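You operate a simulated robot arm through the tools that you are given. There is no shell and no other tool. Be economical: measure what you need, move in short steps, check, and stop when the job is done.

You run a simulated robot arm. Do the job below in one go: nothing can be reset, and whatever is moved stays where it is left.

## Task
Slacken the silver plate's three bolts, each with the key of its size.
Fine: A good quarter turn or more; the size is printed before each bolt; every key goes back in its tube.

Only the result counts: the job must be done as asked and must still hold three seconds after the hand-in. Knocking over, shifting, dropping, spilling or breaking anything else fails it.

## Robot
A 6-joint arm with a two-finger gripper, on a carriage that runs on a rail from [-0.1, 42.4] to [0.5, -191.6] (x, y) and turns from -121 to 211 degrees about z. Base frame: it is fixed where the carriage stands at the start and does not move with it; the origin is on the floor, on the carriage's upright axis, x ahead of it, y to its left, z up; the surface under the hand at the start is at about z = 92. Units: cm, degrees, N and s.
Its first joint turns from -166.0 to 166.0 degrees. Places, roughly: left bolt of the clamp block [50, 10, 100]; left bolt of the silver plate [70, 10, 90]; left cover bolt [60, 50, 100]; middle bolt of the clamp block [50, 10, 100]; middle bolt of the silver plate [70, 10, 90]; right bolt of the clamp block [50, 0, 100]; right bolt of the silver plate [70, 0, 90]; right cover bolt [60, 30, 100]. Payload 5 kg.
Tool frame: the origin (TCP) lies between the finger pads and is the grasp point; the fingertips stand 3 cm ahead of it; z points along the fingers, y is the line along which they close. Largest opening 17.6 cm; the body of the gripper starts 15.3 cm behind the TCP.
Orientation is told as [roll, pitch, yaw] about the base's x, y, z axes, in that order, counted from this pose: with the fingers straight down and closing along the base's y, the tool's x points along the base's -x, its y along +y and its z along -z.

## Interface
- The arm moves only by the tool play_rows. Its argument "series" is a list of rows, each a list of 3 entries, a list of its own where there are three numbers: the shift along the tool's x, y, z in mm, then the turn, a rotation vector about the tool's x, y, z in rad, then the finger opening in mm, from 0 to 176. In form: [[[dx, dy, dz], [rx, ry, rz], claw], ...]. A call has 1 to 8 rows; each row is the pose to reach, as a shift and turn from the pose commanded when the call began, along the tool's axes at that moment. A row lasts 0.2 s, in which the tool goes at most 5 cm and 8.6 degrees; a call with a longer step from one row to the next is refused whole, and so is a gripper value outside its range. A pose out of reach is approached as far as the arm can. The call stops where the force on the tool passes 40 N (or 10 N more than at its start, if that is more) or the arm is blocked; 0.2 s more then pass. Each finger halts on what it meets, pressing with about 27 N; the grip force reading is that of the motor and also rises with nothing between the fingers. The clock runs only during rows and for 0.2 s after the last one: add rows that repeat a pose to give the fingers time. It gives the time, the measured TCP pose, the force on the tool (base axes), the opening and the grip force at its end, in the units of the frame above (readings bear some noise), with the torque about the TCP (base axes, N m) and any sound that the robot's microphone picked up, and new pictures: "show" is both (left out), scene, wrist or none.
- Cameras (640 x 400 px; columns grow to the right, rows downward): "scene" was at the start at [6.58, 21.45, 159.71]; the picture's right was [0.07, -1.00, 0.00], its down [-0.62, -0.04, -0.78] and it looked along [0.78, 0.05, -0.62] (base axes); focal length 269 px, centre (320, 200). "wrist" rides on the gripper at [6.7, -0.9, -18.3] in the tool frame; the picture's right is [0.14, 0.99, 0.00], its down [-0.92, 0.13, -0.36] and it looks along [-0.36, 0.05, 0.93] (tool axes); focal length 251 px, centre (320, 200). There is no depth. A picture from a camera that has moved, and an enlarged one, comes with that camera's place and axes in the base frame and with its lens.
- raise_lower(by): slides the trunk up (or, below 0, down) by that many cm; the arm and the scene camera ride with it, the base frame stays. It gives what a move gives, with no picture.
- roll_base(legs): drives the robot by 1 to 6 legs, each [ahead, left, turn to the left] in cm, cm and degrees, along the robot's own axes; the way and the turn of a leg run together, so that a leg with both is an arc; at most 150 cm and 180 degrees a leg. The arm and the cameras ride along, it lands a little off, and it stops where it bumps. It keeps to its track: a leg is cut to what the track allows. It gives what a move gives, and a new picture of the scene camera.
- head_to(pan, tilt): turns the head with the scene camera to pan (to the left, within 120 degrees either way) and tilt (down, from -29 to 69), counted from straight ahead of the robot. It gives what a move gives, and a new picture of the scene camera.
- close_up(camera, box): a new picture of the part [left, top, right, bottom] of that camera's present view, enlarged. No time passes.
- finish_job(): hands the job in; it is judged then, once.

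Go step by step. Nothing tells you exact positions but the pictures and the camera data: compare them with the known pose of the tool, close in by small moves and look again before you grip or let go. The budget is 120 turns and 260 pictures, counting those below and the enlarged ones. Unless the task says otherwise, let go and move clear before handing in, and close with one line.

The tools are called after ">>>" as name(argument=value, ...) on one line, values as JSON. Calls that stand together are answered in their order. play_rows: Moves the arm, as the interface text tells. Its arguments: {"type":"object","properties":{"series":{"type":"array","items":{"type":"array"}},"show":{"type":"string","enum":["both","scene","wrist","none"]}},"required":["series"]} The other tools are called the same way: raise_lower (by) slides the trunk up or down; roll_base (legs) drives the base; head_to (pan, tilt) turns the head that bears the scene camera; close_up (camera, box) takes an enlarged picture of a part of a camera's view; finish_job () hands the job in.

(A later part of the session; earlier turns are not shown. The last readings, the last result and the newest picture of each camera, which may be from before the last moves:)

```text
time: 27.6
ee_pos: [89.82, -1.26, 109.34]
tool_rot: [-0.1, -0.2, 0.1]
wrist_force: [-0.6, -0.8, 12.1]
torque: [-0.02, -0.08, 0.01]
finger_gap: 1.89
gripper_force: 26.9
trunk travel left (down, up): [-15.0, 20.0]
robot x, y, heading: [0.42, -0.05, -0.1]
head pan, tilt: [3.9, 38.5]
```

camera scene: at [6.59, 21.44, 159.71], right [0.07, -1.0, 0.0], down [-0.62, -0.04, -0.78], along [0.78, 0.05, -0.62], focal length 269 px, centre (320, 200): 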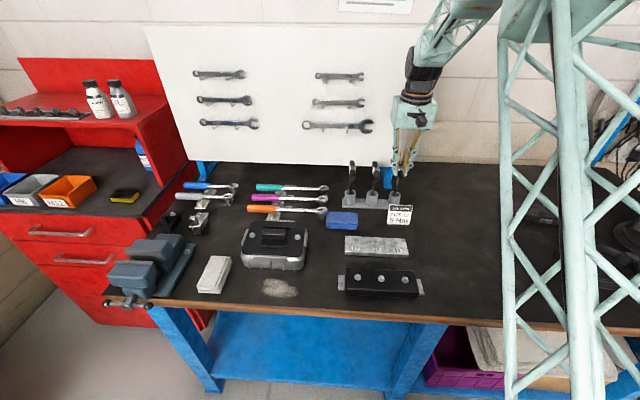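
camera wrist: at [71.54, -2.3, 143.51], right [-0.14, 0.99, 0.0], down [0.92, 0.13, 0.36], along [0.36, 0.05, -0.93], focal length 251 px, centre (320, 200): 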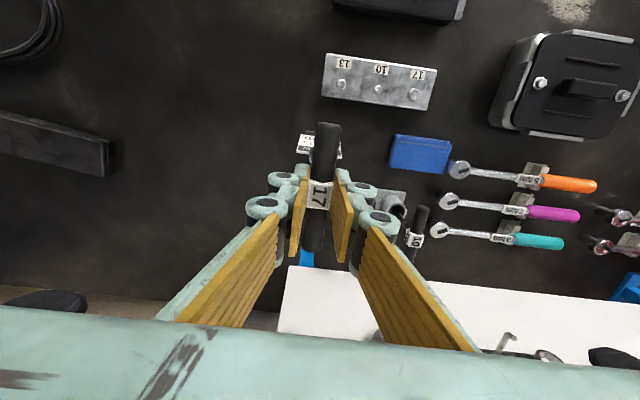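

Bottomed in the tube. I release and rise.

>>> play_rows(series=[[[0, 0, -0.5], [0, 0, 0], 10], [[0, 0, -0.5], [0, 0, 0], 30], [[0, 0, -0.5], [0, 0, 0], 60], [[0, 0, -0.5], [0, 0, 0], 60], [[0, 0, -40], [0, 0, 0], 60], [[0, 0, -80], [0, 0, 0], 60], [[0, 0, -120], [0, 0, 0], 60], [[0, 0, -160], [0, 0, 0], 60]])

>>> close_up(camera="scene", box=[340, 150, 420, 200])

>>> close_up(camera="wrist", box=[270, 100, 470, 225])

```text
time: 29.4
ee_pos: [89.77, -1.29, 125.03]
tool_rot: [0.0, -0.1, 0.1]
wrist_force: [-0.3, 0.5, -0.2]
torque: [0.01, 0.1, 0.01]
finger_gap: 6.0
gripper_force: 0.1
trunk travel left (down, up): [-15.0, 20.0]
robot x, y, heading: [-0.12, -0.36, 0.2]
head pan, tilt: [3.9, 38.5]
camera scene: at [6.6, 21.45, 159.72], right [0.07, -1.0, 0.0], down [-0.62, -0.04, -0.78], along [0.78, 0.05, -0.62], focal length 269 px, centre (320, 200)
camera wrist: at [83.2, -2.16, 143.33], right [-0.14, 0.99, 0.0], down [0.92, 0.13, 0.36], along [0.36, 0.05, -0.93], focal length 251 px, centre (320, 200)
```

scene: 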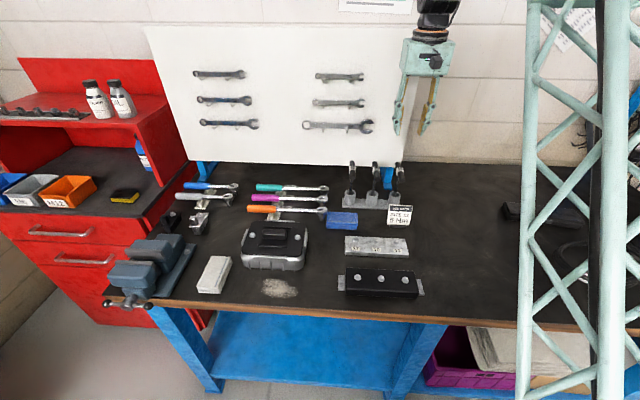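
wrist: 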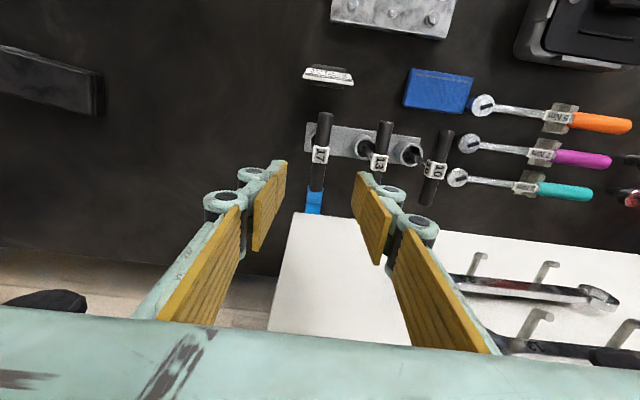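

```text
8.00 times, centred on (380, 175) of scene
camera zoom: at [6.6, 21.45, 159.72], right [0.07, -1.0, 0.0], down [-0.62, -0.04, -0.78], along [0.78, 0.05, -0.62], focal length 2154 px, centre (-160, 400)
```

zoom: 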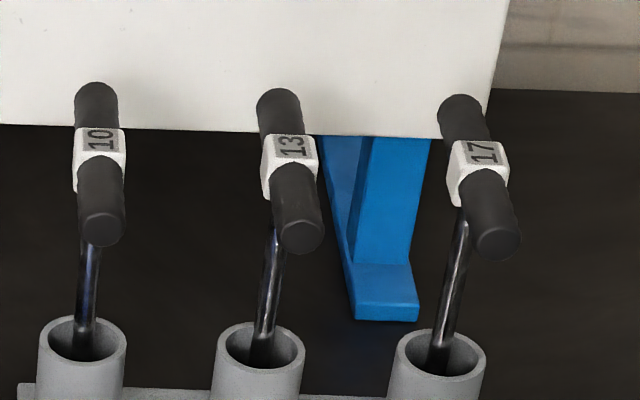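

```text
3.20 times, centred on (370, 162) of wrist
camera zoom: at [83.2, -2.16, 143.33], right [-0.14, 0.99, 0.0], down [0.92, 0.13, 0.36], along [0.36, 0.05, -0.93], focal length 805 px, centre (160, 320)
```

zoom: 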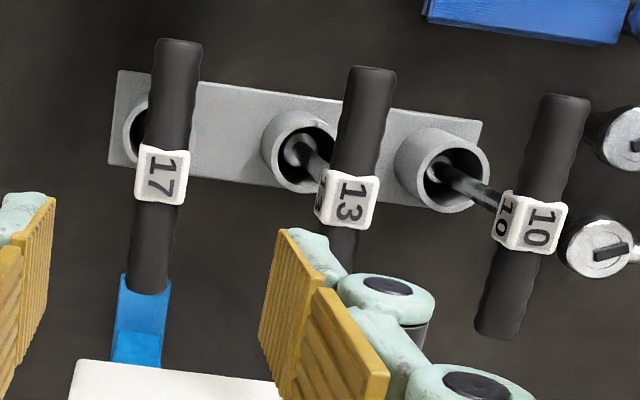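

Key 17 is back in its tube. Next is key 13, at about (89.75, 6.9).

>>> play_rows(series=[[[0, 40, 0], [0, 0, 0], 60], [[0, 81, 0], [0, 0, 0], 60], [[0, 81, 40], [0, 0, 0], 60], [[0, 81, 80], [0, 0, 0], 60], [[0, 81, 80], [0, 0, 0], 60]], show="none")

>>> close_up(camera="wrist", box=[220, 90, 460, 240])

```text
time: 30.6
ee_pos: [89.91, 6.81, 117.11]
tool_rot: [0.1, -0.1, 0.0]
wrist_force: [-0.3, 1.0, -0.7]
torque: [0.01, 0.05, 0.0]
finger_gap: 6.03
gripper_force: 0.0
trunk travel left (down, up): [-15.0, 20.0]
robot x, y, heading: [0.19, -0.35, -0.0]
head pan, tilt: [3.9, 38.5]
```

```text
2.67 times, centred on (340, 165) of wrist
camera zoom: at [83.25, 5.99, 135.44], right [-0.14, 0.99, 0.0], down [0.92, 0.13, 0.36], along [0.36, 0.05, -0.93], focal length 670 px, centre (267, 293)
```

zoom: 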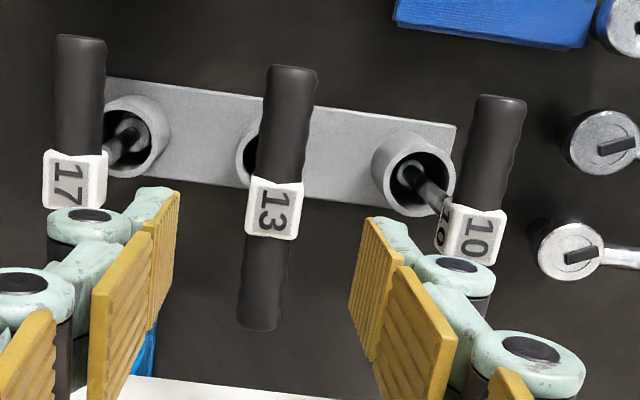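

>>> play_rows(series=[[[2, 2.5, 35], [0, 0, 0], 54], [[2, 2.5, 65], [0, 0, 0], 54], [[2, 2.5, 77], [0, 0, 0], 54], [[2, 2.5, 77], [0, 0, 0], 30], [[2, 2.5, 77], [0, 0, 0], 0], [[2, 2.5, 77], [0, 0, 0], 0], [[2, 2.5, 77], [0, 0, 0], 0], [[2, 2.5, 72], [0, 0, 0], 0]])

```text
time: 32.4
ee_pos: [89.75, 7.21, 110.09]
tool_rot: [-0.1, -0.1, 0.0]
wrist_force: [0.8, -0.5, -1.3]
torque: [0.02, 0.05, 0.0]
finger_gap: 1.89
gripper_force: 26.2
trunk travel left (down, up): [-15.0, 20.0]
robot x, y, heading: [-0.11, -0.24, -0.2]
head pan, tilt: [3.9, 38.5]
camera scene: at [6.61, 21.45, 159.71], right [0.07, -1.0, 0.0], down [-0.62, -0.04, -0.78], along [0.78, 0.05, -0.62], focal length 269 px, centre (320, 200)
camera wrist: at [83.04, 6.4, 128.31], right [-0.14, 0.99, 0.0], down [0.92, 0.13, 0.36], along [0.36, 0.05, -0.93], focal length 251 px, centre (320, 200)
```

scene: 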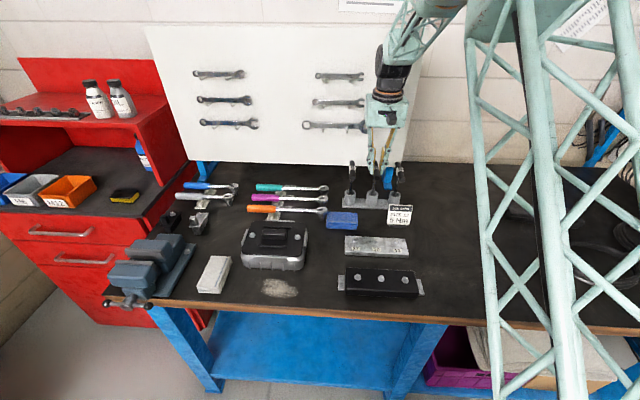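
wrist: 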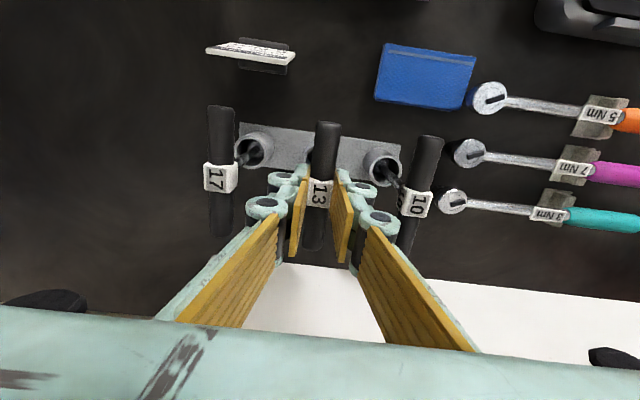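

>>> play_rows(series=[[[0, 0, -40], [0, 0, 0], 0], [[0, 0, -80], [0, 0, 0], 0], [[0, 0, -120], [0, 0, 0], 0], [[0, 0, -145], [0, 0, 0], 0], [[45, 0, -145], [0, 0, 0], 0], [[90, 0, -145], [0, 0, 0], 0], [[130, -25, -145], [0, 0, 0], 0], [[165, -45, -145], [0, 0, 0], 0]], show="none")

>>> play_rows(series=[[[30, -10, 0], [0, 0, 0], 0], [[51, -16, 20], [0, 0, 0], 0], [[51, -16, 60], [0, 0, 0], 0], [[51, -16, 95], [0, 0, 0], 0], [[51, -16, 106], [0, 0, 0], 0], [[51, -16, 106], [0, 0, 0], 0]])

>>> close_up(camera="scene", box=[355, 215, 419, 255])

```text
time: 34.2
ee_pos: [73.08, 2.4, 124.54]
tool_rot: [-0.1, -0.1, -0.2]
wrist_force: [0.3, 0.0, -1.3]
torque: [0.01, 0.1, 0.02]
finger_gap: 1.9
gripper_force: 26.6
trunk travel left (down, up): [-15.0, 20.0]
robot x, y, heading: [-0.07, 0.21, -0.0]
head pan, tilt: [3.9, 38.5]
```

```text
time: 35.6
ee_pos: [68.02, 1.09, 113.77]
tool_rot: [0.0, 0.0, -0.1]
wrist_force: [-0.9, 0.4, -0.2]
torque: [0.01, -0.05, -0.04]
finger_gap: 1.89
gripper_force: 27.5
trunk travel left (down, up): [-15.0, 20.0]
robot x, y, heading: [-0.07, -0.13, -0.1]
head pan, tilt: [3.9, 38.5]
camera scene: at [6.56, 21.44, 159.72], right [0.07, -1.0, 0.0], down [-0.62, -0.04, -0.78], along [0.78, 0.05, -0.62], focal length 269 px, centre (320, 200)
camera wrist: at [61.38, 0.2, 132.09], right [-0.14, 0.99, 0.0], down [0.92, 0.13, 0.36], along [0.36, 0.05, -0.93], focal length 251 px, centre (320, 200)
```

scene: 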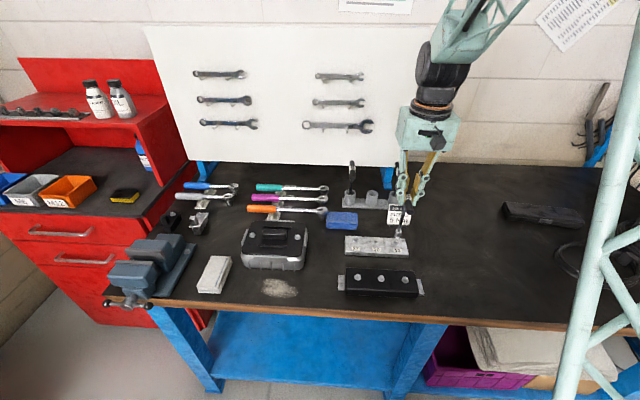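
wrist: 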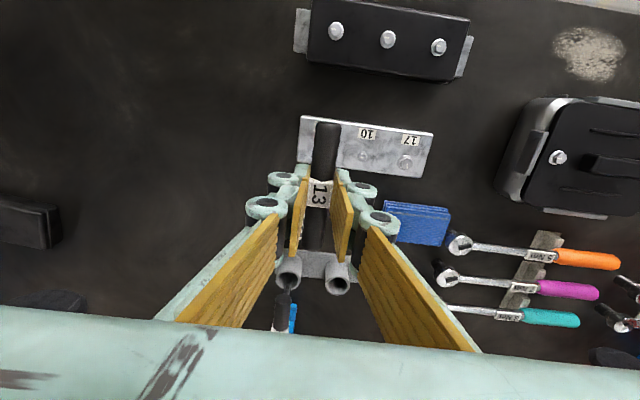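

```text
10.00 times, centred on (387, 235) of scene
camera zoom: at [6.56, 21.44, 159.72], right [0.07, -1.0, 0.0], down [-0.62, -0.04, -0.78], along [0.78, 0.05, -0.62], focal length 2693 px, centre (-350, -150)
```

zoom: 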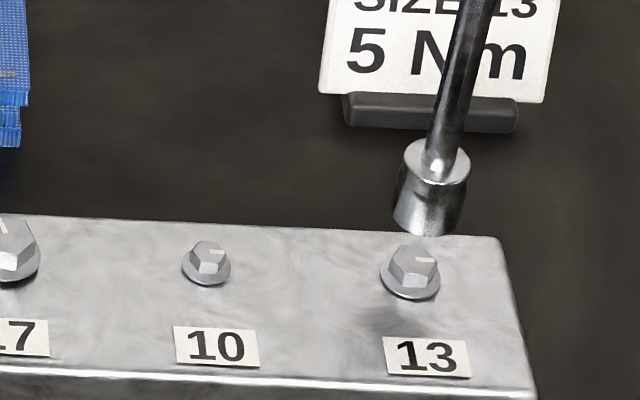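

>>> play_rows(series=[[[0, 0.7, 8], [0, 0, 0], 0], [[0, 0.7, 14], [0, 0, 0], 0], [[0, 0.7, 17], [0, 0, 0], 0], [[0, 0.7, 20], [0, 0, 0], 0], [[0, 0.7, 23], [0, 0, 0], 0], [[0, 0.7, 26], [0, 0, 0], 0]], show="none")

>>> close_up(camera="scene", box=[355, 215, 419, 255])

```text
time: 37.0
ee_pos: [68.11, 1.01, 111.26]
tool_rot: [0.0, -0.1, 0.1]
wrist_force: [-1.4, -0.8, -1.0]
torque: [0.01, 0.2, 0.0]
finger_gap: 1.9
gripper_force: 27.5
trunk travel left (down, up): [-15.0, 20.0]
robot x, y, heading: [-0.31, -0.04, 0.1]
head pan, tilt: [3.9, 38.5]
```

```text
10.00 times, centred on (387, 235) of scene
camera zoom: at [6.58, 21.44, 159.71], right [0.07, -1.0, 0.0], down [-0.62, -0.04, -0.78], along [0.78, 0.05, -0.62], focal length 2693 px, centre (-350, -150)
```

zoom: 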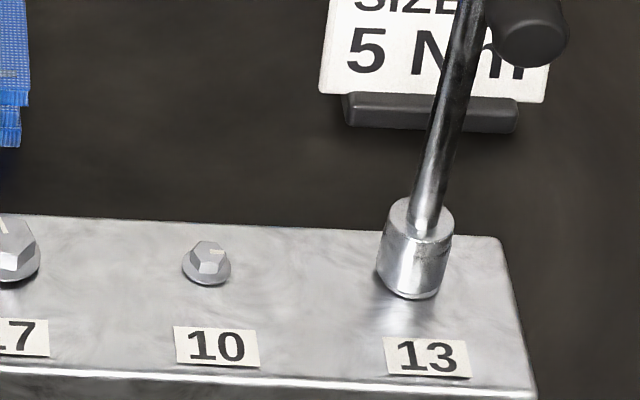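

Seated freely. I turn counter-clockwise.

>>> play_rows(series=[[[0, 0, 0.5], [0, 0, -0.1], 0], [[0, 0, 0.5], [0, 0, -0.22], 0], [[0, 0, 0.3], [0, 0, -0.34], 0], [[0, 0, 0], [0, 0, -0.46], 0], [[0, 0, 0], [0, 0, -0.58], 0], [[0, 0, 0], [0, 0, -0.7], 0], [[0, 0, 0], [0, 0, -0.82], 0], [[0, 0, 0], [0, 0, -0.94], 0]], show="none")

```text
time: 38.8
ee_pos: [68.15, 1.0, 111.26]
tool_rot: [-0.2, -0.1, 53.9]
wrist_force: [-2.2, -3.5, 0.4]
torque: [-0.48, 0.44, -0.04]
finger_gap: 1.88
gripper_force: 26.9
trunk travel left (down, up): [-15.0, 20.0]
robot x, y, heading: [0.24, 0.08, -0.1]
head pan, tilt: [3.9, 38.5]
```

>>> play_rows(series=[[[0, 0, 0], [0, 0, -0.13], 0], [[0, 0, 0], [0, 0, -0.26], 0], [[0, 0, 0], [0, 0, -0.39], 0], [[0, 0, 0], [0, 0, -0.52], 0], [[0, 0, 0], [0, 0, -0.65], 0], [[0, 0, 0], [0, 0, -0.78], 0], [[0, 0, 0], [0, 0, -0.91], 0], [[0, 0, 0], [0, 0, -1.04], 0]], show="none")

```text
time: 40.6
ee_pos: [68.04, 1.08, 111.27]
tool_rot: [-0.3, 0.1, 113.6]
wrist_force: [2.4, -4.9, 0.9]
torque: [-0.73, -0.4, -0.02]
finger_gap: 1.9
gripper_force: 27.3
trunk travel left (down, up): [-15.0, 20.0]
robot x, y, heading: [-0.41, 0.11, -0.1]
head pan, tilt: [3.9, 38.5]
```

Turned to 114°, plus a touch more. Then I lift off and check.

>>> play_rows(series=[[[0, 0, 0], [0, 0, -0.1], 0], [[0, 0, 0], [0, 0, -0.12], 0], [[0, 0, -10], [0, 0, -0.12], 0], [[0, 0, -20], [0, 0, -0.12], 0], [[0, 0, -60], [0, 0, -0.12], 0], [[0, 0, -100], [0, 0, -0.12], 0], [[0, 0, -135], [0, 0, -0.12], 0]], show="none")

>>> close_up(camera="scene", box=[375, 225, 415, 250])

```text
time: 42.2
ee_pos: [68.01, 1.19, 124.83]
tool_rot: [0.0, -0.1, 120.4]
wrist_force: [-0.1, 0.3, -1.5]
torque: [0.04, 0.02, 0.0]
finger_gap: 1.86
gripper_force: 26.8
trunk travel left (down, up): [-15.0, 20.0]
robot x, y, heading: [-0.05, -0.37, -0.1]
head pan, tilt: [3.9, 38.5]
```

```text
16.00 times, centred on (395, 238) of scene
camera zoom: at [6.6, 21.44, 159.71], right [0.07, -1.0, 0.0], down [-0.62, -0.04, -0.78], along [0.78, 0.05, -0.62], focal length 4309 px, centre (-880, -400)
```

zoom: 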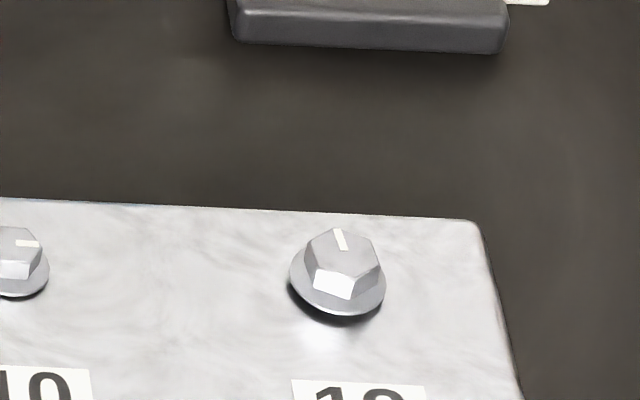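

The mark suggests only about 97°, so I go back down at the same yaw and add some margin.

>>> play_rows(series=[[[0, 0, 40], [0, 0, 0], 0], [[0, 0, 80], [0, 0, 0], 0], [[0, 0, 110], [0, 0, 0], 0], [[0, 0, 120], [0, 0, 0], 0], [[0, 0, 125], [0, 0, 0], 0], [[0, 0, 130], [0, 0, 0], 0], [[0, 0, 134], [0, 0, 0], 0]], show="none")

>>> play_rows(series=[[[0, 0, 0], [0, 0, -0.1], 0], [[0, 0, 0], [0, 0, -0.2], 0], [[0, 0, 0], [0, 0, -0.3], 0], [[0, 0, 0], [0, 0, -0.4], 0], [[0, 0, 0], [0, 0, -0.45], 0]], show="none")

```text
time: 43.8
ee_pos: [68.18, 1.1, 111.29]
tool_rot: [-0.1, 0.0, 120.3]
wrist_force: [0.1, 0.4, -1.1]
torque: [-0.17, -0.1, 0.0]
finger_gap: 1.89
gripper_force: 26.8
trunk travel left (down, up): [-15.0, 20.0]
robot x, y, heading: [-0.14, 0.24, -0.1]
head pan, tilt: [3.9, 38.5]
```

```text
time: 45.0
ee_pos: [68.17, 1.07, 111.39]
tool_rot: [-0.1, 0.1, 146.1]
wrist_force: [-0.2, -0.3, -1.4]
torque: [0.0, -0.02, -0.01]
finger_gap: 1.9
gripper_force: 26.8
trunk travel left (down, up): [-15.0, 20.0]
robot x, y, heading: [-0.07, 0.0, 0.1]
head pan, tilt: [3.9, 38.5]
```

>>> play_rows(series=[[[0, 0, -10], [0, 0, 0], 0], [[0, 0, -20], [0, 0, 0], 0], [[0, 0, -60], [0, 0, 0], 0], [[0, 0, -100], [0, 0, 0], 0], [[0, 0, -135], [0, 0, 0], 0]], show="none")

>>> close_up(camera="scene", box=[375, 225, 415, 250])

```text
time: 46.2
ee_pos: [67.87, 1.18, 124.74]
tool_rot: [0.0, -0.1, 146.1]
wrist_force: [0.1, 1.2, -1.7]
torque: [0.03, 0.04, 0.0]
finger_gap: 1.92
gripper_force: 27.2
trunk travel left (down, up): [-15.0, 20.0]
robot x, y, heading: [0.47, -0.35, 0.3]
head pan, tilt: [3.9, 38.5]
```

```text
16.00 times, centred on (395, 238) of scene
camera zoom: at [6.61, 21.44, 159.71], right [0.07, -1.0, 0.0], down [-0.62, -0.04, -0.78], along [0.78, 0.05, -0.62], focal length 4309 px, centre (-880, -400)
```

zoom: 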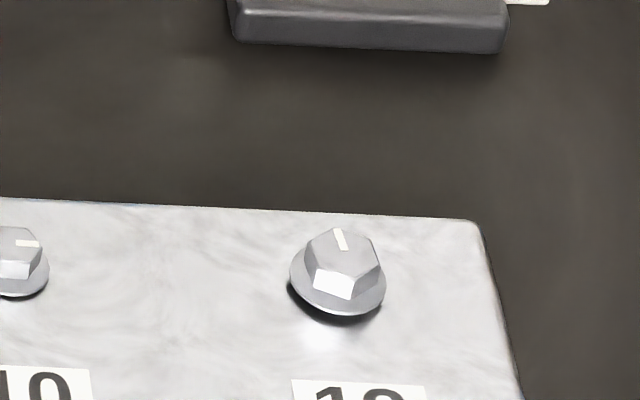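

The bolt did not follow this time, so I check the key in the grip.

>>> close_up(camera="wrist", box=[160, 60, 480, 260])

>>> close_up(camera="scene", box=[360, 160, 440, 220])

>>> close_up(camera="scene", box=[390, 230, 400, 240])

```text
2.00 times, centred on (320, 160) of wrist
camera zoom: at [73.96, -1.73, 143.0], right [-0.44, -0.9, 0.0], down [-0.84, 0.41, 0.36], along [-0.32, 0.16, -0.93], focal length 503 px, centre (320, 280)
```

zoom: 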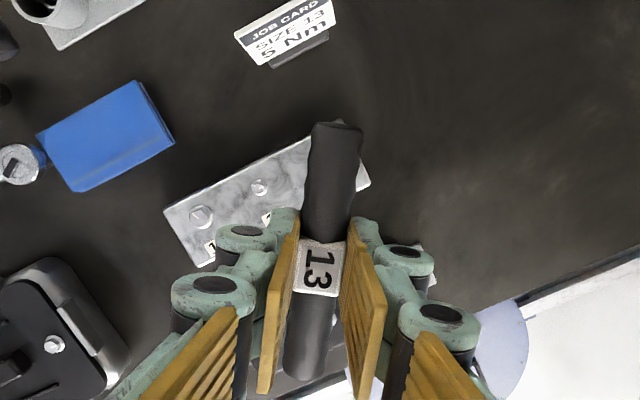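

```text
6.67 times, centred on (400, 190) of scene
camera zoom: at [6.61, 21.44, 159.71], right [0.07, -1.0, 0.0], down [-0.62, -0.04, -0.78], along [0.78, 0.05, -0.62], focal length 1795 px, centre (-213, 267)
```

zoom: 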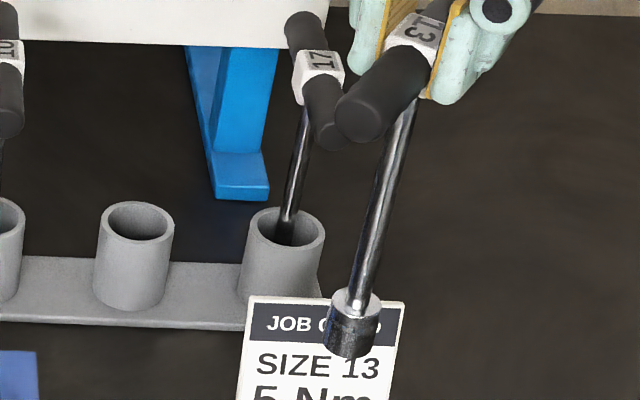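

```text
16.00 times, centred on (395, 235) of scene
camera zoom: at [6.61, 21.44, 159.71], right [0.07, -1.0, 0.0], down [-0.62, -0.04, -0.78], along [0.78, 0.05, -0.62], focal length 4309 px, centre (-880, -360)
```

zoom: 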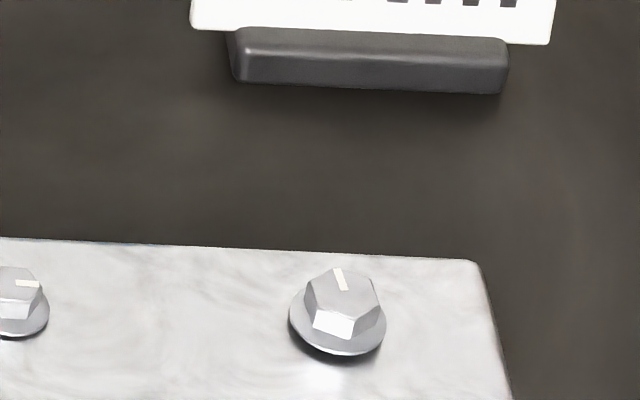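

The key looks fine in the grip. I rotate back 60°, reseat with a firmer press, and turn again.

>>> play_rows(series=[[[0, 0, 0], [0, 0, 0.14], 0], [[0, 0, 0], [0, 0, 0.28], 0], [[0, 0, 0], [0, 0, 0.42], 0], [[0, 0, 0], [0, 0, 0.56], 0], [[0, 0, 0], [0, 0, 0.7], 0], [[0, 0, 0], [0, 0, 0.84], 0], [[0, 0, 40], [0, 0, 0.95], 0], [[0, 0, 80], [0, 0, 1.0], 0]], show="none")

>>> play_rows(series=[[[0, 0, 30], [0, 0, 0], 0], [[0, 0, 40], [0, 0, 0], 0], [[0, 0, 45], [0, 0, 0], 0], [[0, 0, 50], [0, 0, 0], 0], [[0, 0, 54], [0, 0, 0], 0], [[0, 0, 57], [0, 0, 0], 0], [[0, 0, 58], [0, 0, 0], 0]], show="none")

>>> close_up(camera="scene", box=[355, 215, 419, 255])

```text
time: 48.0
ee_pos: [68.03, 1.02, 116.9]
tool_rot: [-0.2, 0.0, 88.7]
wrist_force: [-0.3, -0.6, -2.3]
torque: [-0.02, 0.04, -0.02]
finger_gap: 1.9
gripper_force: 27.3
trunk travel left (down, up): [-15.0, 20.0]
robot x, y, heading: [-0.15, 0.04, -0.1]
head pan, tilt: [3.9, 38.5]
```

```text
time: 49.6
ee_pos: [68.11, 1.1, 111.22]
tool_rot: [-0.2, 0.0, 88.8]
wrist_force: [0.9, 1.2, 22.8]
torque: [0.03, -0.01, -0.02]
finger_gap: 1.9
gripper_force: 27.2
trunk travel left (down, up): [-15.0, 20.0]
robot x, y, heading: [-0.12, -0.01, -0.0]
head pan, tilt: [3.9, 38.5]
```

```text
10.00 times, centred on (387, 235) of scene
camera zoom: at [6.49, 21.45, 159.74], right [0.07, -1.0, 0.0], down [-0.62, -0.04, -0.78], along [0.78, 0.05, -0.62], focal length 2693 px, centre (-350, -150)
```

zoom: 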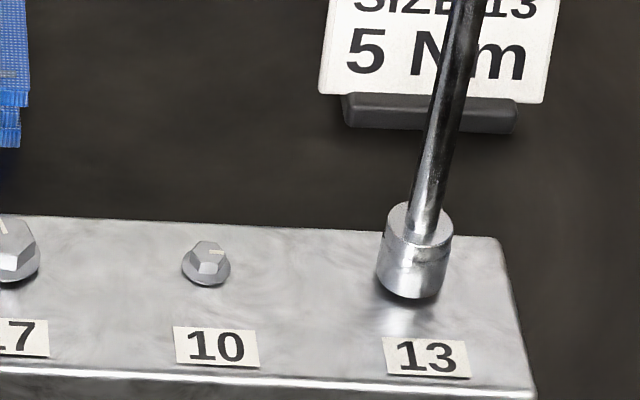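

>>> play_rows(series=[[[0, 0, -0.7], [0, 0, -0.08], 0], [[0, 0, -0.7], [0, 0, -0.18], 0], [[0, 0, -0.7], [0, 0, -0.28], 0], [[0, 0, -0.7], [0, 0, -0.38], 0]], show="none")

>>> play_rows(series=[[[0, 0, 0], [0, 0, -0.1], 0], [[0, 0, 0], [0, 0, -0.2], 0], [[0, 0, 0], [0, 0, -0.3], 0], [[0, 0, 0], [0, 0, -0.4], 0], [[0, 0, 0], [0, 0, -0.5], 0], [[0, 0, 0], [0, 0, -0.6], 0]], show="none")

```text
time: 50.6
ee_pos: [68.08, 1.04, 111.23]
tool_rot: [-0.2, 0.1, 110.6]
wrist_force: [5.7, 3.2, 31.6]
torque: [0.16, -0.14, -0.05]
finger_gap: 1.92
gripper_force: 27.4
trunk travel left (down, up): [-15.0, 20.0]
robot x, y, heading: [-0.54, 0.08, -0.2]
head pan, tilt: [3.9, 38.5]
```

```text
time: 52.0
ee_pos: [68.04, 0.97, 111.2]
tool_rot: [-0.2, 0.1, 145.1]
wrist_force: [3.2, -11.5, 32.2]
torque: [-0.25, -0.12, -0.05]
finger_gap: 1.89
gripper_force: 27.4
trunk travel left (down, up): [-15.0, 20.0]
robot x, y, heading: [0.05, 0.35, 0.0]
head pan, tilt: [3.9, 38.5]
```

>>> play_rows(series=[[[0, 0, -10], [0, 0, 0], 0], [[0, 0, -20], [0, 0, 0], 0], [[0, 0, -60], [0, 0, 0], 0], [[0, 0, -100], [0, 0, 0], 0], [[0, 0, -138], [0, 0, 0], 0]], show="none")

>>> close_up(camera="scene", box=[375, 225, 415, 250])

```text
time: 53.2
ee_pos: [68.1, 1.08, 124.88]
tool_rot: [-0.1, -0.1, 144.9]
wrist_force: [0.4, 0.6, -0.9]
torque: [-0.02, 0.07, -0.01]
finger_gap: 1.92
gripper_force: 26.7
trunk travel left (down, up): [-15.0, 20.0]
robot x, y, heading: [-0.36, -0.01, -0.0]
head pan, tilt: [3.9, 38.5]
```

```text
16.00 times, centred on (395, 238) of scene
camera zoom: at [6.61, 21.44, 159.71], right [0.07, -1.0, 0.0], down [-0.62, -0.04, -0.78], along [0.78, 0.05, -0.62], focal length 4309 px, centre (-880, -400)
```

zoom: 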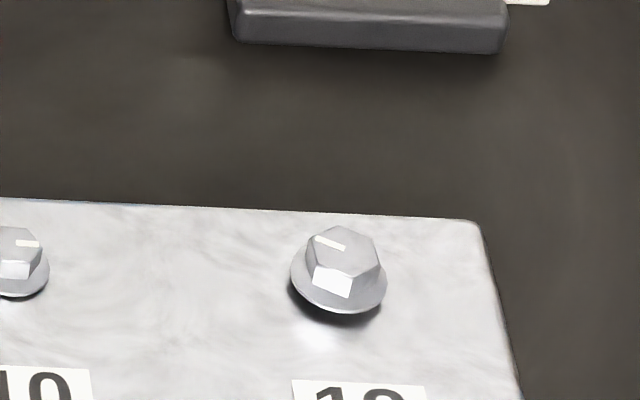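

Bolt 13 now shows about 145°. The key only bites with downward pressure. I return key 13.

>>> play_rows(series=[[[6, -13, 0], [0, 0, 0.145], 0], [[12, -26, 0], [0, 0, 0.29], 0], [[18, -40, 0], [0, 0, 0.435], 0], [[24, -53, 0], [0, 0, 0.58], 0], [[30, -66, 0], [0, 0, 0.725], 0], [[36, -80, 0], [0, 0, 0.87], 0], [[41, -93, 0], [0, 0, 1.015], 0], [[46.5, -107, 0], [0, 0, 1.16], 0]], show="none")

>>> play_rows(series=[[[0, 0, 0], [0, 0, 0.145], 0], [[0, 0, 0], [0, 0, 0.29], 0], [[0, 0, 0], [0, 0, 0.435], 0], [[0, 0, 0], [0, 0, 0.58], 0], [[0, 0, 0], [0, 0, 0.725], 0], [[0, 0, 0], [0, 0, 0.87], 0], [[0, 0, 0], [0, 0, 1.015], 0], [[0, 0, 0], [0, 0, 1.16], 0]], show="none")

>>> play_rows(series=[[[0, 0, 0], [0, 0, 0.1], 0], [[0, 0, 0], [0, 0, 0.208], 0], [[0, 0, 0], [0, 0, 0.208], 0]], show="none")

```text
time: 55.0
ee_pos: [78.1, 7.08, 124.96]
tool_rot: [0.0, 0.0, 78.3]
wrist_force: [0.3, -0.2, -1.1]
torque: [0.01, 0.03, -0.02]
finger_gap: 1.92
gripper_force: 27.4
trunk travel left (down, up): [-15.0, 20.0]
robot x, y, heading: [-0.13, -0.32, -0.1]
head pan, tilt: [3.9, 38.5]
```

```text
time: 56.8
ee_pos: [78.01, 7.27, 125.02]
tool_rot: [-0.1, -0.1, 11.8]
wrist_force: [-1.1, 0.4, -0.4]
torque: [-0.03, 0.0, 0.02]
finger_gap: 1.92
gripper_force: 26.8
trunk travel left (down, up): [-15.0, 20.0]
robot x, y, heading: [0.19, -0.18, -0.0]
head pan, tilt: [3.9, 38.5]
```

```text
time: 57.6
ee_pos: [78.03, 7.03, 125.0]
tool_rot: [0.0, -0.1, -0.1]
wrist_force: [0.0, 0.3, -2.1]
torque: [-0.04, -0.02, -0.01]
finger_gap: 1.9
gripper_force: 27.3
trunk travel left (down, up): [-15.0, 20.0]
robot x, y, heading: [0.09, -0.01, -0.1]
head pan, tilt: [3.9, 38.5]
```

>>> play_rows(series=[[[-40, 0, 0], [0, 0, 0], 0], [[-80, 0, 0], [0, 0, 0], 0], [[-117, 0, 0], [0, 0, 0], 0], [[-117, 0, 40], [0, 0, 0], 0], [[-117, 0, 80], [0, 0, 0], 0], [[-117, 0, 98], [0, 0, 0], 0], [[-117, 0, 98], [0, 0, 0], 0]], show="none")

>>> close_up(camera="scene", box=[350, 175, 390, 200])

```text
time: 59.2
ee_pos: [89.78, 7.08, 115.23]
tool_rot: [-0.1, -0.1, 0.2]
wrist_force: [1.5, -0.7, -1.4]
torque: [0.0, 0.02, 0.0]
finger_gap: 1.91
gripper_force: 27.1
trunk travel left (down, up): [-15.0, 20.0]
robot x, y, heading: [0.13, -0.08, 0.2]
head pan, tilt: [3.9, 38.5]
```

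```text
16.00 times, centred on (370, 188) of scene
camera zoom: at [6.62, 21.45, 159.71], right [0.07, -1.0, 0.0], down [-0.62, -0.04, -0.78], along [0.78, 0.05, -0.62], focal length 4309 px, centre (-480, 400)
```

zoom: 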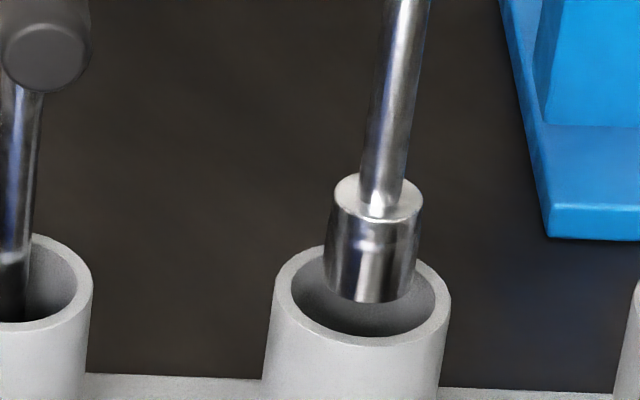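

>>> play_rows(series=[[[0, 1, 10], [0, 0, 0], 0], [[0, 1, 20], [0, 0, 0], 0], [[0, 1, 32], [0, 0, 0], 0], [[0, 1, 44], [0, 0, 0], 0], [[0, 1, 52], [0, 0, 0], 0], [[0, 1, 55], [0, 0, 0], 0], [[0, 1, 57], [0, 0, 0], 0]], show="none")

>>> play_rows(series=[[[0, 0, 1], [0, 0, 0], 0], [[0, 0, 2], [0, 0, 0], 0], [[0, 0, 3], [0, 0, 0], 0]], show="none")

```text
time: 60.8
ee_pos: [89.7, 7.28, 109.49]
tool_rot: [-0.1, -0.2, 0.1]
wrist_force: [-2.1, 0.3, 6.9]
torque: [0.04, 0.2, -0.01]
finger_gap: 1.89
gripper_force: 26.7
trunk travel left (down, up): [-15.0, 20.0]
robot x, y, heading: [-0.13, -0.46, 0.1]
head pan, tilt: [3.9, 38.5]
```

```text
time: 61.6
ee_pos: [89.61, 7.22, 109.45]
tool_rot: [0.1, -0.2, 0.1]
wrist_force: [-1.7, 0.4, 37.8]
torque: [-0.01, -0.08, 0.02]
finger_gap: 1.92
gripper_force: 27.1
trunk travel left (down, up): [-15.0, 20.0]
robot x, y, heading: [-0.12, 0.36, -0.0]
head pan, tilt: [3.9, 38.5]
```

Bottomed. I release (commanding 2 mm up first to unload) and rise.

>>> play_rows(series=[[[0, 0, -2.5], [0, 0, 0], 0], [[0, 0, -2.5], [0, 0, 0], 15], [[0, 0, -2.5], [0, 0, 0], 40], [[0, 0, -2.5], [0, 0, 0], 54], [[0, 0, -40], [0, 0, 0], 54], [[0, 0, -80], [0, 0, 0], 54], [[0, 0, -120], [0, 0, 0], 54], [[0, 40, -150], [0, 0, 0], 60]], show="none")

>>> play_rows(series=[[[0, 41, 0], [0, 0, 0], 60], [[0, 41, 40], [0, 0, 0], 60], [[0, 41, 70], [0, 0, 0], 60], [[0, 41, 70], [0, 0, 0], 60]])

>>> close_up(camera="wrist", box=[220, 90, 460, 240])

>>> close_up(camera="scene", box=[340, 150, 420, 200])

```text
time: 63.4
ee_pos: [90.01, 11.46, 124.01]
tool_rot: [0.0, -0.1, 0.1]
wrist_force: [0.2, -0.8, 0.4]
torque: [0.17, 0.05, 0.02]
finger_gap: 5.99
gripper_force: 0.0
trunk travel left (down, up): [-15.0, 20.0]
robot x, y, heading: [0.1, 0.38, -0.2]
head pan, tilt: [3.9, 38.5]
```

```text
time: 64.4
ee_pos: [89.69, 15.58, 117.29]
tool_rot: [0.0, -0.1, 0.1]
wrist_force: [0.1, -0.6, -0.5]
torque: [-0.01, 0.09, -0.02]
finger_gap: 6.0
gripper_force: 0.1
trunk travel left (down, up): [-15.0, 20.0]
robot x, y, heading: [-0.22, -0.07, -0.2]
head pan, tilt: [3.9, 38.5]
camera scene: at [6.62, 21.45, 159.72], right [0.07, -1.0, 0.0], down [-0.62, -0.04, -0.78], along [0.78, 0.05, -0.62], focal length 269 px, centre (320, 200)
camera wrist: at [82.99, 14.69, 135.52], right [-0.14, 0.99, 0.0], down [0.92, 0.13, 0.36], along [0.36, 0.05, -0.93], focal length 251 px, centre (320, 200)
```

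scene: 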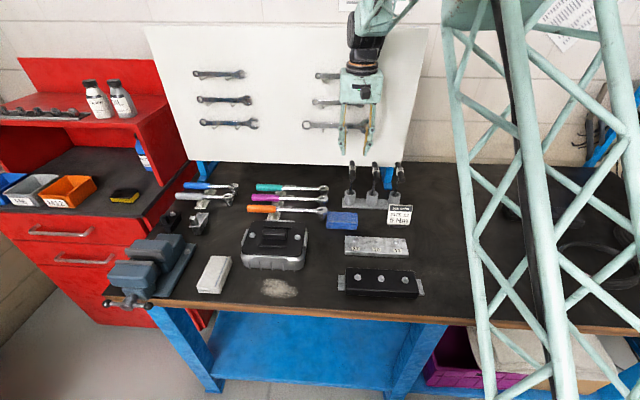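
wrist: 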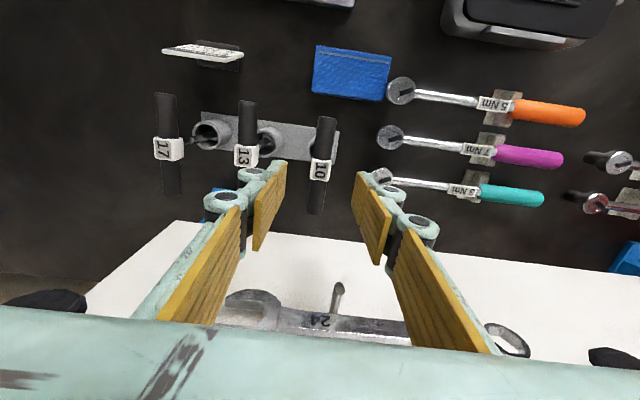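

```text
2.67 times, centred on (340, 165) of wrist
camera zoom: at [82.99, 14.69, 135.52], right [-0.14, 0.99, 0.0], down [0.92, 0.13, 0.36], along [0.36, 0.05, -0.93], focal length 670 px, centre (267, 293)
```

zoom: 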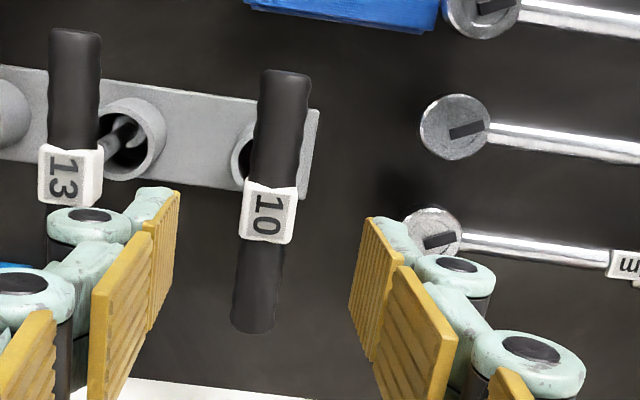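

```text
8.00 times, centred on (380, 175) of scene
camera zoom: at [6.62, 21.45, 159.72], right [0.07, -1.0, 0.0], down [-0.62, -0.04, -0.78], along [0.78, 0.05, -0.62], focal length 2154 px, centre (-160, 400)
```

zoom: 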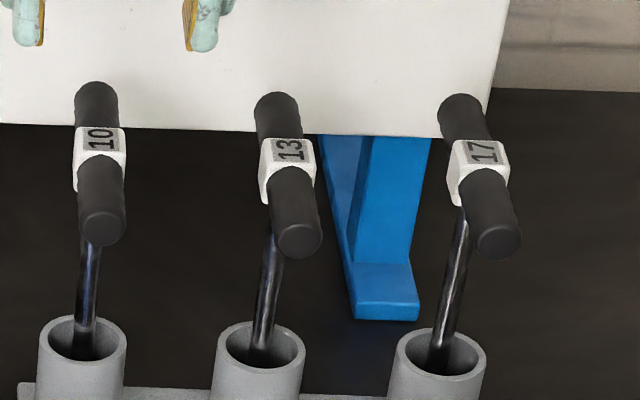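

Key 10 is at about (89.5, 15.6). I descend, grip and lift.

>>> play_rows(series=[[[1, 1, 35], [0, 0, 0], 54], [[1, 1, 65], [0, 0, 0], 54], [[1, 1, 78], [0, 0, 0], 54], [[1, 1, 78], [0, 0, 0], 30], [[1, 1, 78], [0, 0, 0], 0], [[1, 1, 78], [0, 0, 0], 0], [[1, 1, 78], [0, 0, 0], 0], [[1, 1, 72], [0, 0, 0], 0]], show="wrist")

```text
time: 66.2
ee_pos: [89.75, 15.65, 110.02]
tool_rot: [0.0, -0.1, 0.1]
wrist_force: [0.0, -0.1, -0.4]
torque: [0.02, 0.0, 0.03]
finger_gap: 1.91
gripper_force: 26.9
trunk travel left (down, up): [-15.0, 20.0]
robot x, y, heading: [0.25, -0.26, -0.0]
head pan, tilt: [3.9, 38.5]
camera wrist: at [83.1, 14.74, 128.3], right [-0.14, 0.99, 0.0], down [0.92, 0.13, 0.36], along [0.36, 0.05, -0.93], focal length 251 px, centre (320, 200)
```

wrist: 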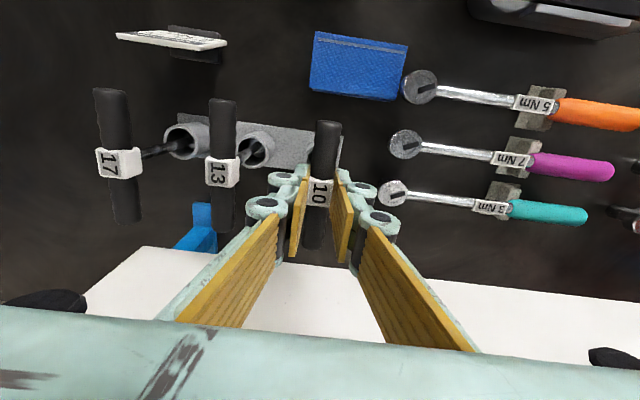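

>>> play_rows(series=[[[0, 0, -40], [0, 0, 0], 0], [[0, 0, -80], [0, 0, 0], 0], [[0, 0, -120], [0, 0, 0], 0], [[0, 0, -145], [0, 0, 0], 0], [[45, 0, -145], [0, 0, 0], 0], [[90, 0, -145], [0, 0, 0], 0], [[125, -28, -145], [0, 0, 0], 0], [[160, -52, -145], [0, 0, 0], 0]], show="none")

>>> play_rows(series=[[[30, -16, 0], [0, 0, 0], 0], [[57, -28, 20], [0, 0, 0], 0], [[57, -28, 60], [0, 0, 0], 0], [[57, -28, 95], [0, 0, 0], 0], [[57, -28, 107], [0, 0, 0], 0], [[57, -28, 107], [0, 0, 0], 0]], show="none")

>>> close_up(camera="scene", box=[355, 222, 395, 247])

```text
time: 68.0
ee_pos: [73.78, 9.92, 124.44]
tool_rot: [0.0, -0.1, 0.1]
wrist_force: [1.7, -0.4, -1.6]
torque: [0.01, 0.21, 0.01]
finger_gap: 1.88
gripper_force: 27.0
trunk travel left (down, up): [-15.0, 20.0]
robot x, y, heading: [-0.24, 0.26, 0.1]
head pan, tilt: [3.9, 38.5]
```

```text
time: 69.4
ee_pos: [67.72, 7.35, 113.67]
tool_rot: [0.0, -0.1, 0.2]
wrist_force: [0.7, -0.9, -1.2]
torque: [-0.01, -0.06, -0.02]
finger_gap: 1.88
gripper_force: 27.0
trunk travel left (down, up): [-15.0, 20.0]
robot x, y, heading: [-0.03, -0.02, -0.1]
head pan, tilt: [3.9, 38.5]
```

```text
16.00 times, centred on (375, 234) of scene
camera zoom: at [6.55, 21.44, 159.72], right [0.07, -1.0, 0.0], down [-0.62, -0.04, -0.78], along [0.78, 0.05, -0.62], focal length 4309 px, centre (-560, -352)
```

zoom: 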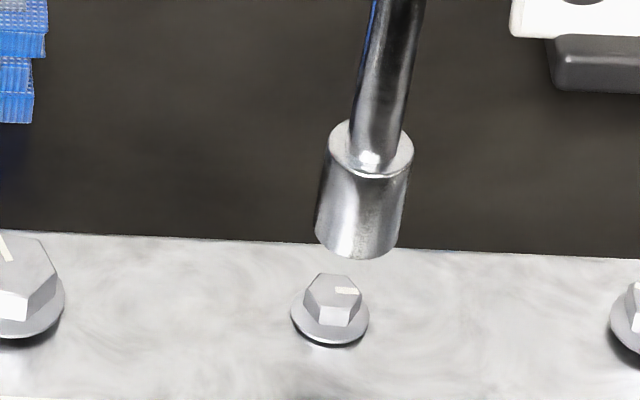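

Shifting +2.7 mm in y and +3 mm in x, then I descend until it presses.

>>> play_rows(series=[[[-3, 2.7, 0], [0, 0, 0], 0], [[-3, 2.7, 5], [0, 0, 0], 0], [[-3, 2.7, 5], [0, 0, 0], 0]], show="none")

>>> close_up(camera="scene", box=[355, 222, 395, 247])

```text
time: 70.2
ee_pos: [68.28, 7.61, 113.15]
tool_rot: [0.0, -0.1, 0.0]
wrist_force: [-0.3, 0.2, -1.5]
torque: [-0.04, 0.01, -0.03]
finger_gap: 1.9
gripper_force: 26.5
trunk travel left (down, up): [-15.0, 20.0]
robot x, y, heading: [-0.01, -0.22, -0.4]
head pan, tilt: [3.9, 38.5]
```

```text
16.00 times, centred on (375, 234) of scene
camera zoom: at [6.61, 21.45, 159.71], right [0.07, -1.0, 0.0], down [-0.62, -0.04, -0.78], along [0.78, 0.05, -0.62], focal length 4309 px, centre (-560, -352)
```

zoom: 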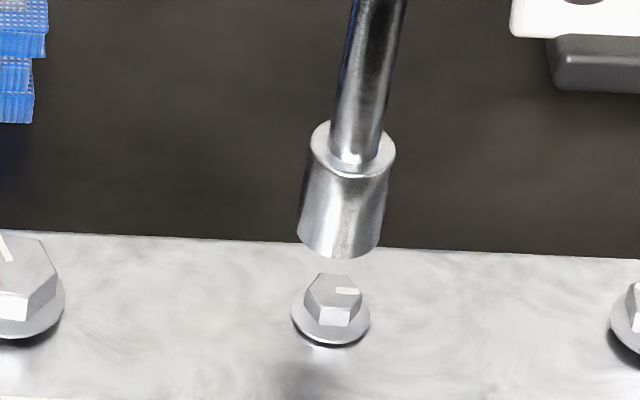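

>>> play_rows(series=[[[0.5, -1, 5], [0, 0, 0], 0], [[0.5, -1, 10], [0, 0, 0], 0], [[0.5, -1, 13], [0, 0, 0], 0], [[0.5, -1, 15], [0, 0, 0], 0], [[0.5, -1, 17], [0, 0, 0], 0], [[0.5, -1, 19], [0, 0, 0], 0]], show="none")

>>> close_up(camera="scene", box=[355, 222, 395, 247])

```text
time: 71.6
ee_pos: [68.14, 7.59, 111.25]
tool_rot: [0.0, 0.0, 0.1]
wrist_force: [-3.3, -0.3, -2.4]
torque: [0.08, -0.31, -0.02]
finger_gap: 1.92
gripper_force: 26.9
trunk travel left (down, up): [-15.0, 20.0]
robot x, y, heading: [0.05, -0.2, -0.3]
head pan, tilt: [3.9, 38.5]
```

```text
16.00 times, centred on (375, 234) of scene
camera zoom: at [6.66, 21.45, 159.7], right [0.07, -1.0, 0.0], down [-0.62, -0.04, -0.78], along [0.78, 0.05, -0.62], focal length 4309 px, centre (-560, -352)
```

zoom: 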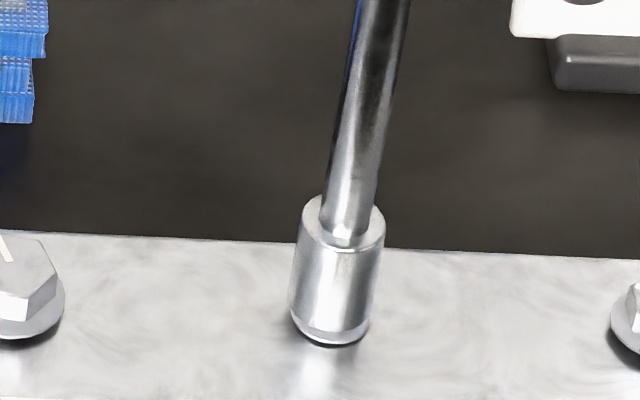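

Seated over the hex. I press gently for contact and start turning.

>>> play_rows(series=[[[0, 0, 1], [0, 0, 0], 0], [[0, 0, 1.5], [0, 0, 0], 0], [[0, 0, 2], [0, 0, 0], 0]], show="none")

```text
time: 72.4
ee_pos: [68.03, 7.6, 111.09]
tool_rot: [0.1, -0.1, 0.1]
wrist_force: [-4.4, 0.4, -0.6]
torque: [0.06, 0.67, -0.01]
finger_gap: 1.88
gripper_force: 27.0
trunk travel left (down, up): [-15.0, 20.0]
robot x, y, heading: [0.28, 0.02, -0.1]
head pan, tilt: [3.9, 38.5]
```

>>> play_rows(series=[[[0.5, 0, 1], [0, 0, 0], 0], [[0.5, 0, 2], [0, 0, 0], 0], [[0.5, 0, 3], [0, 0, 0], 0]], show="none")

```text
time: 73.3
ee_pos: [68.19, 7.53, 111.08]
tool_rot: [0.0, -0.4, 0.1]
wrist_force: [-9.1, 0.2, 20.1]
torque: [0.01, 0.72, -0.06]
finger_gap: 1.9
gripper_force: 27.1
trunk travel left (down, up): [-15.0, 20.0]
robot x, y, heading: [0.07, -0.38, 0.1]
head pan, tilt: [3.9, 38.5]
stopped in row 3: the force on the tool passed its limit at 42 N (the readings are from after the stop); the commanded pose is now the measured one
```

>>> play_rows(series=[[[1, 0, -0.3], [0, 0, -0.1], 0], [[1, 0, -0.3], [0, 0, -0.22], 0], [[1, 0, -0.3], [0, 0, -0.34], 0], [[1, 0, -0.3], [0, 0, -0.46], 0], [[1, 0, -0.3], [0, 0, -0.58], 0], [[1, 0, -0.3], [0, 0, -0.7], 0]], show="none")

```text
time: 74.8
ee_pos: [68.25, 7.67, 111.19]
tool_rot: [-0.2, -0.3, 40.3]
wrist_force: [-2.6, 4.4, 23.3]
torque: [0.22, -0.08, -0.02]
finger_gap: 1.88
gripper_force: 27.6
trunk travel left (down, up): [-15.0, 20.0]
robot x, y, heading: [-0.03, 0.34, -0.1]
head pan, tilt: [3.9, 38.5]
```

>>> play_rows(series=[[[0, 0, 0], [0, 0, -0.12], 0], [[0, 0, 0], [0, 0, -0.24], 0], [[0, 0, 0], [0, 0, -0.36], 0], [[0, 0, 0], [0, 0, -0.48], 0], [[0, 0, 0], [0, 0, -0.6], 0], [[0, 0, 0], [0, 0, -0.72], 0], [[0, 0, 0], [0, 0, -0.84], 0]], show="none")

>>> play_rows(series=[[[0, 0, 0], [0, 0, -0.12], 0], [[0, 0, 0], [0, 0, -0.24], 0], [[0, 0, 0], [0, 0, -0.36], 0], [[0, 0, 0], [0, 0, -0.48], 0], [[0, 0, 0], [0, 0, -0.6], 0], [[0, 0, 0], [0, 0, -0.72], 0], [[0, 0, 0], [0, 0, -0.84], 0]], show="none")

```text
time: 76.3
ee_pos: [68.23, 7.63, 111.03]
tool_rot: [-0.3, 0.1, 88.4]
wrist_force: [-7.6, -1.7, 17.0]
torque: [0.02, 0.21, -0.03]
finger_gap: 1.9
gripper_force: 26.7
trunk travel left (down, up): [-15.0, 20.0]
robot x, y, heading: [-0.16, -0.2, -0.2]
head pan, tilt: [3.9, 38.5]
```

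```text
time: 78.0
ee_pos: [68.0, 7.49, 111.1]
tool_rot: [-0.2, 0.2, 136.5]
wrist_force: [-8.2, -13.6, 8.5]
torque: [-0.23, 0.28, -0.01]
finger_gap: 1.89
gripper_force: 27.2
trunk travel left (down, up): [-15.0, 20.0]
robot x, y, heading: [0.02, 0.35, -0.1]
head pan, tilt: [3.9, 38.5]
```

Lifting off to check.

>>> play_rows(series=[[[0, 0, -10], [0, 0, 0], 0], [[0, 0, -20], [0, 0, 0], 0], [[0, 0, -60], [0, 0, 0], 0], [[0, 0, -100], [0, 0, 0], 0], [[0, 0, -138], [0, 0, 0], 0]], show="none")

>>> close_up(camera="scene", box=[355, 222, 395, 247])

>>> close_up(camera="scene", box=[340, 220, 410, 260])

```text
time: 79.2
ee_pos: [67.97, 7.43, 124.82]
tool_rot: [-0.2, 0.3, 136.6]
wrist_force: [0.2, 0.3, -1.3]
torque: [-0.01, 0.02, 0.01]
finger_gap: 1.89
gripper_force: 27.2
trunk travel left (down, up): [-15.0, 20.0]
robot x, y, heading: [-0.21, -0.04, 0.1]
head pan, tilt: [3.9, 38.5]
```

```text
16.00 times, centred on (375, 234) of scene
camera zoom: at [6.59, 21.45, 159.72], right [0.07, -1.0, 0.0], down [-0.62, -0.04, -0.78], along [0.78, 0.05, -0.62], focal length 4309 px, centre (-560, -352)
```

zoom: 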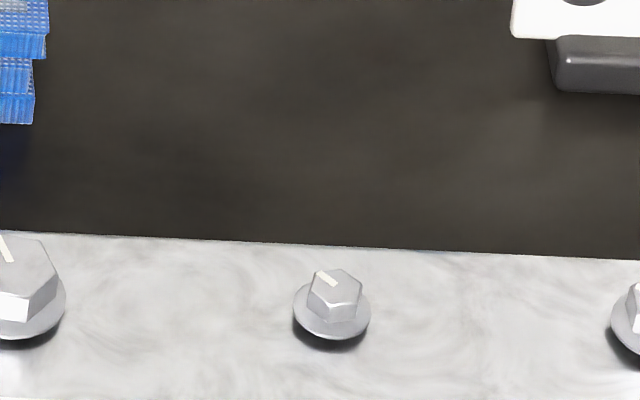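

```text
9.14 times, centred on (375, 240) of scene
camera zoom: at [6.59, 21.45, 159.72], right [0.07, -1.0, 0.0], down [-0.62, -0.04, -0.78], along [0.78, 0.05, -0.62], focal length 2462 px, centre (-183, -166)
```

zoom: 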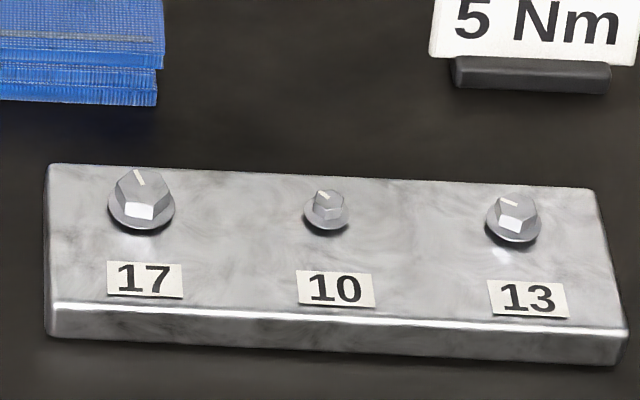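

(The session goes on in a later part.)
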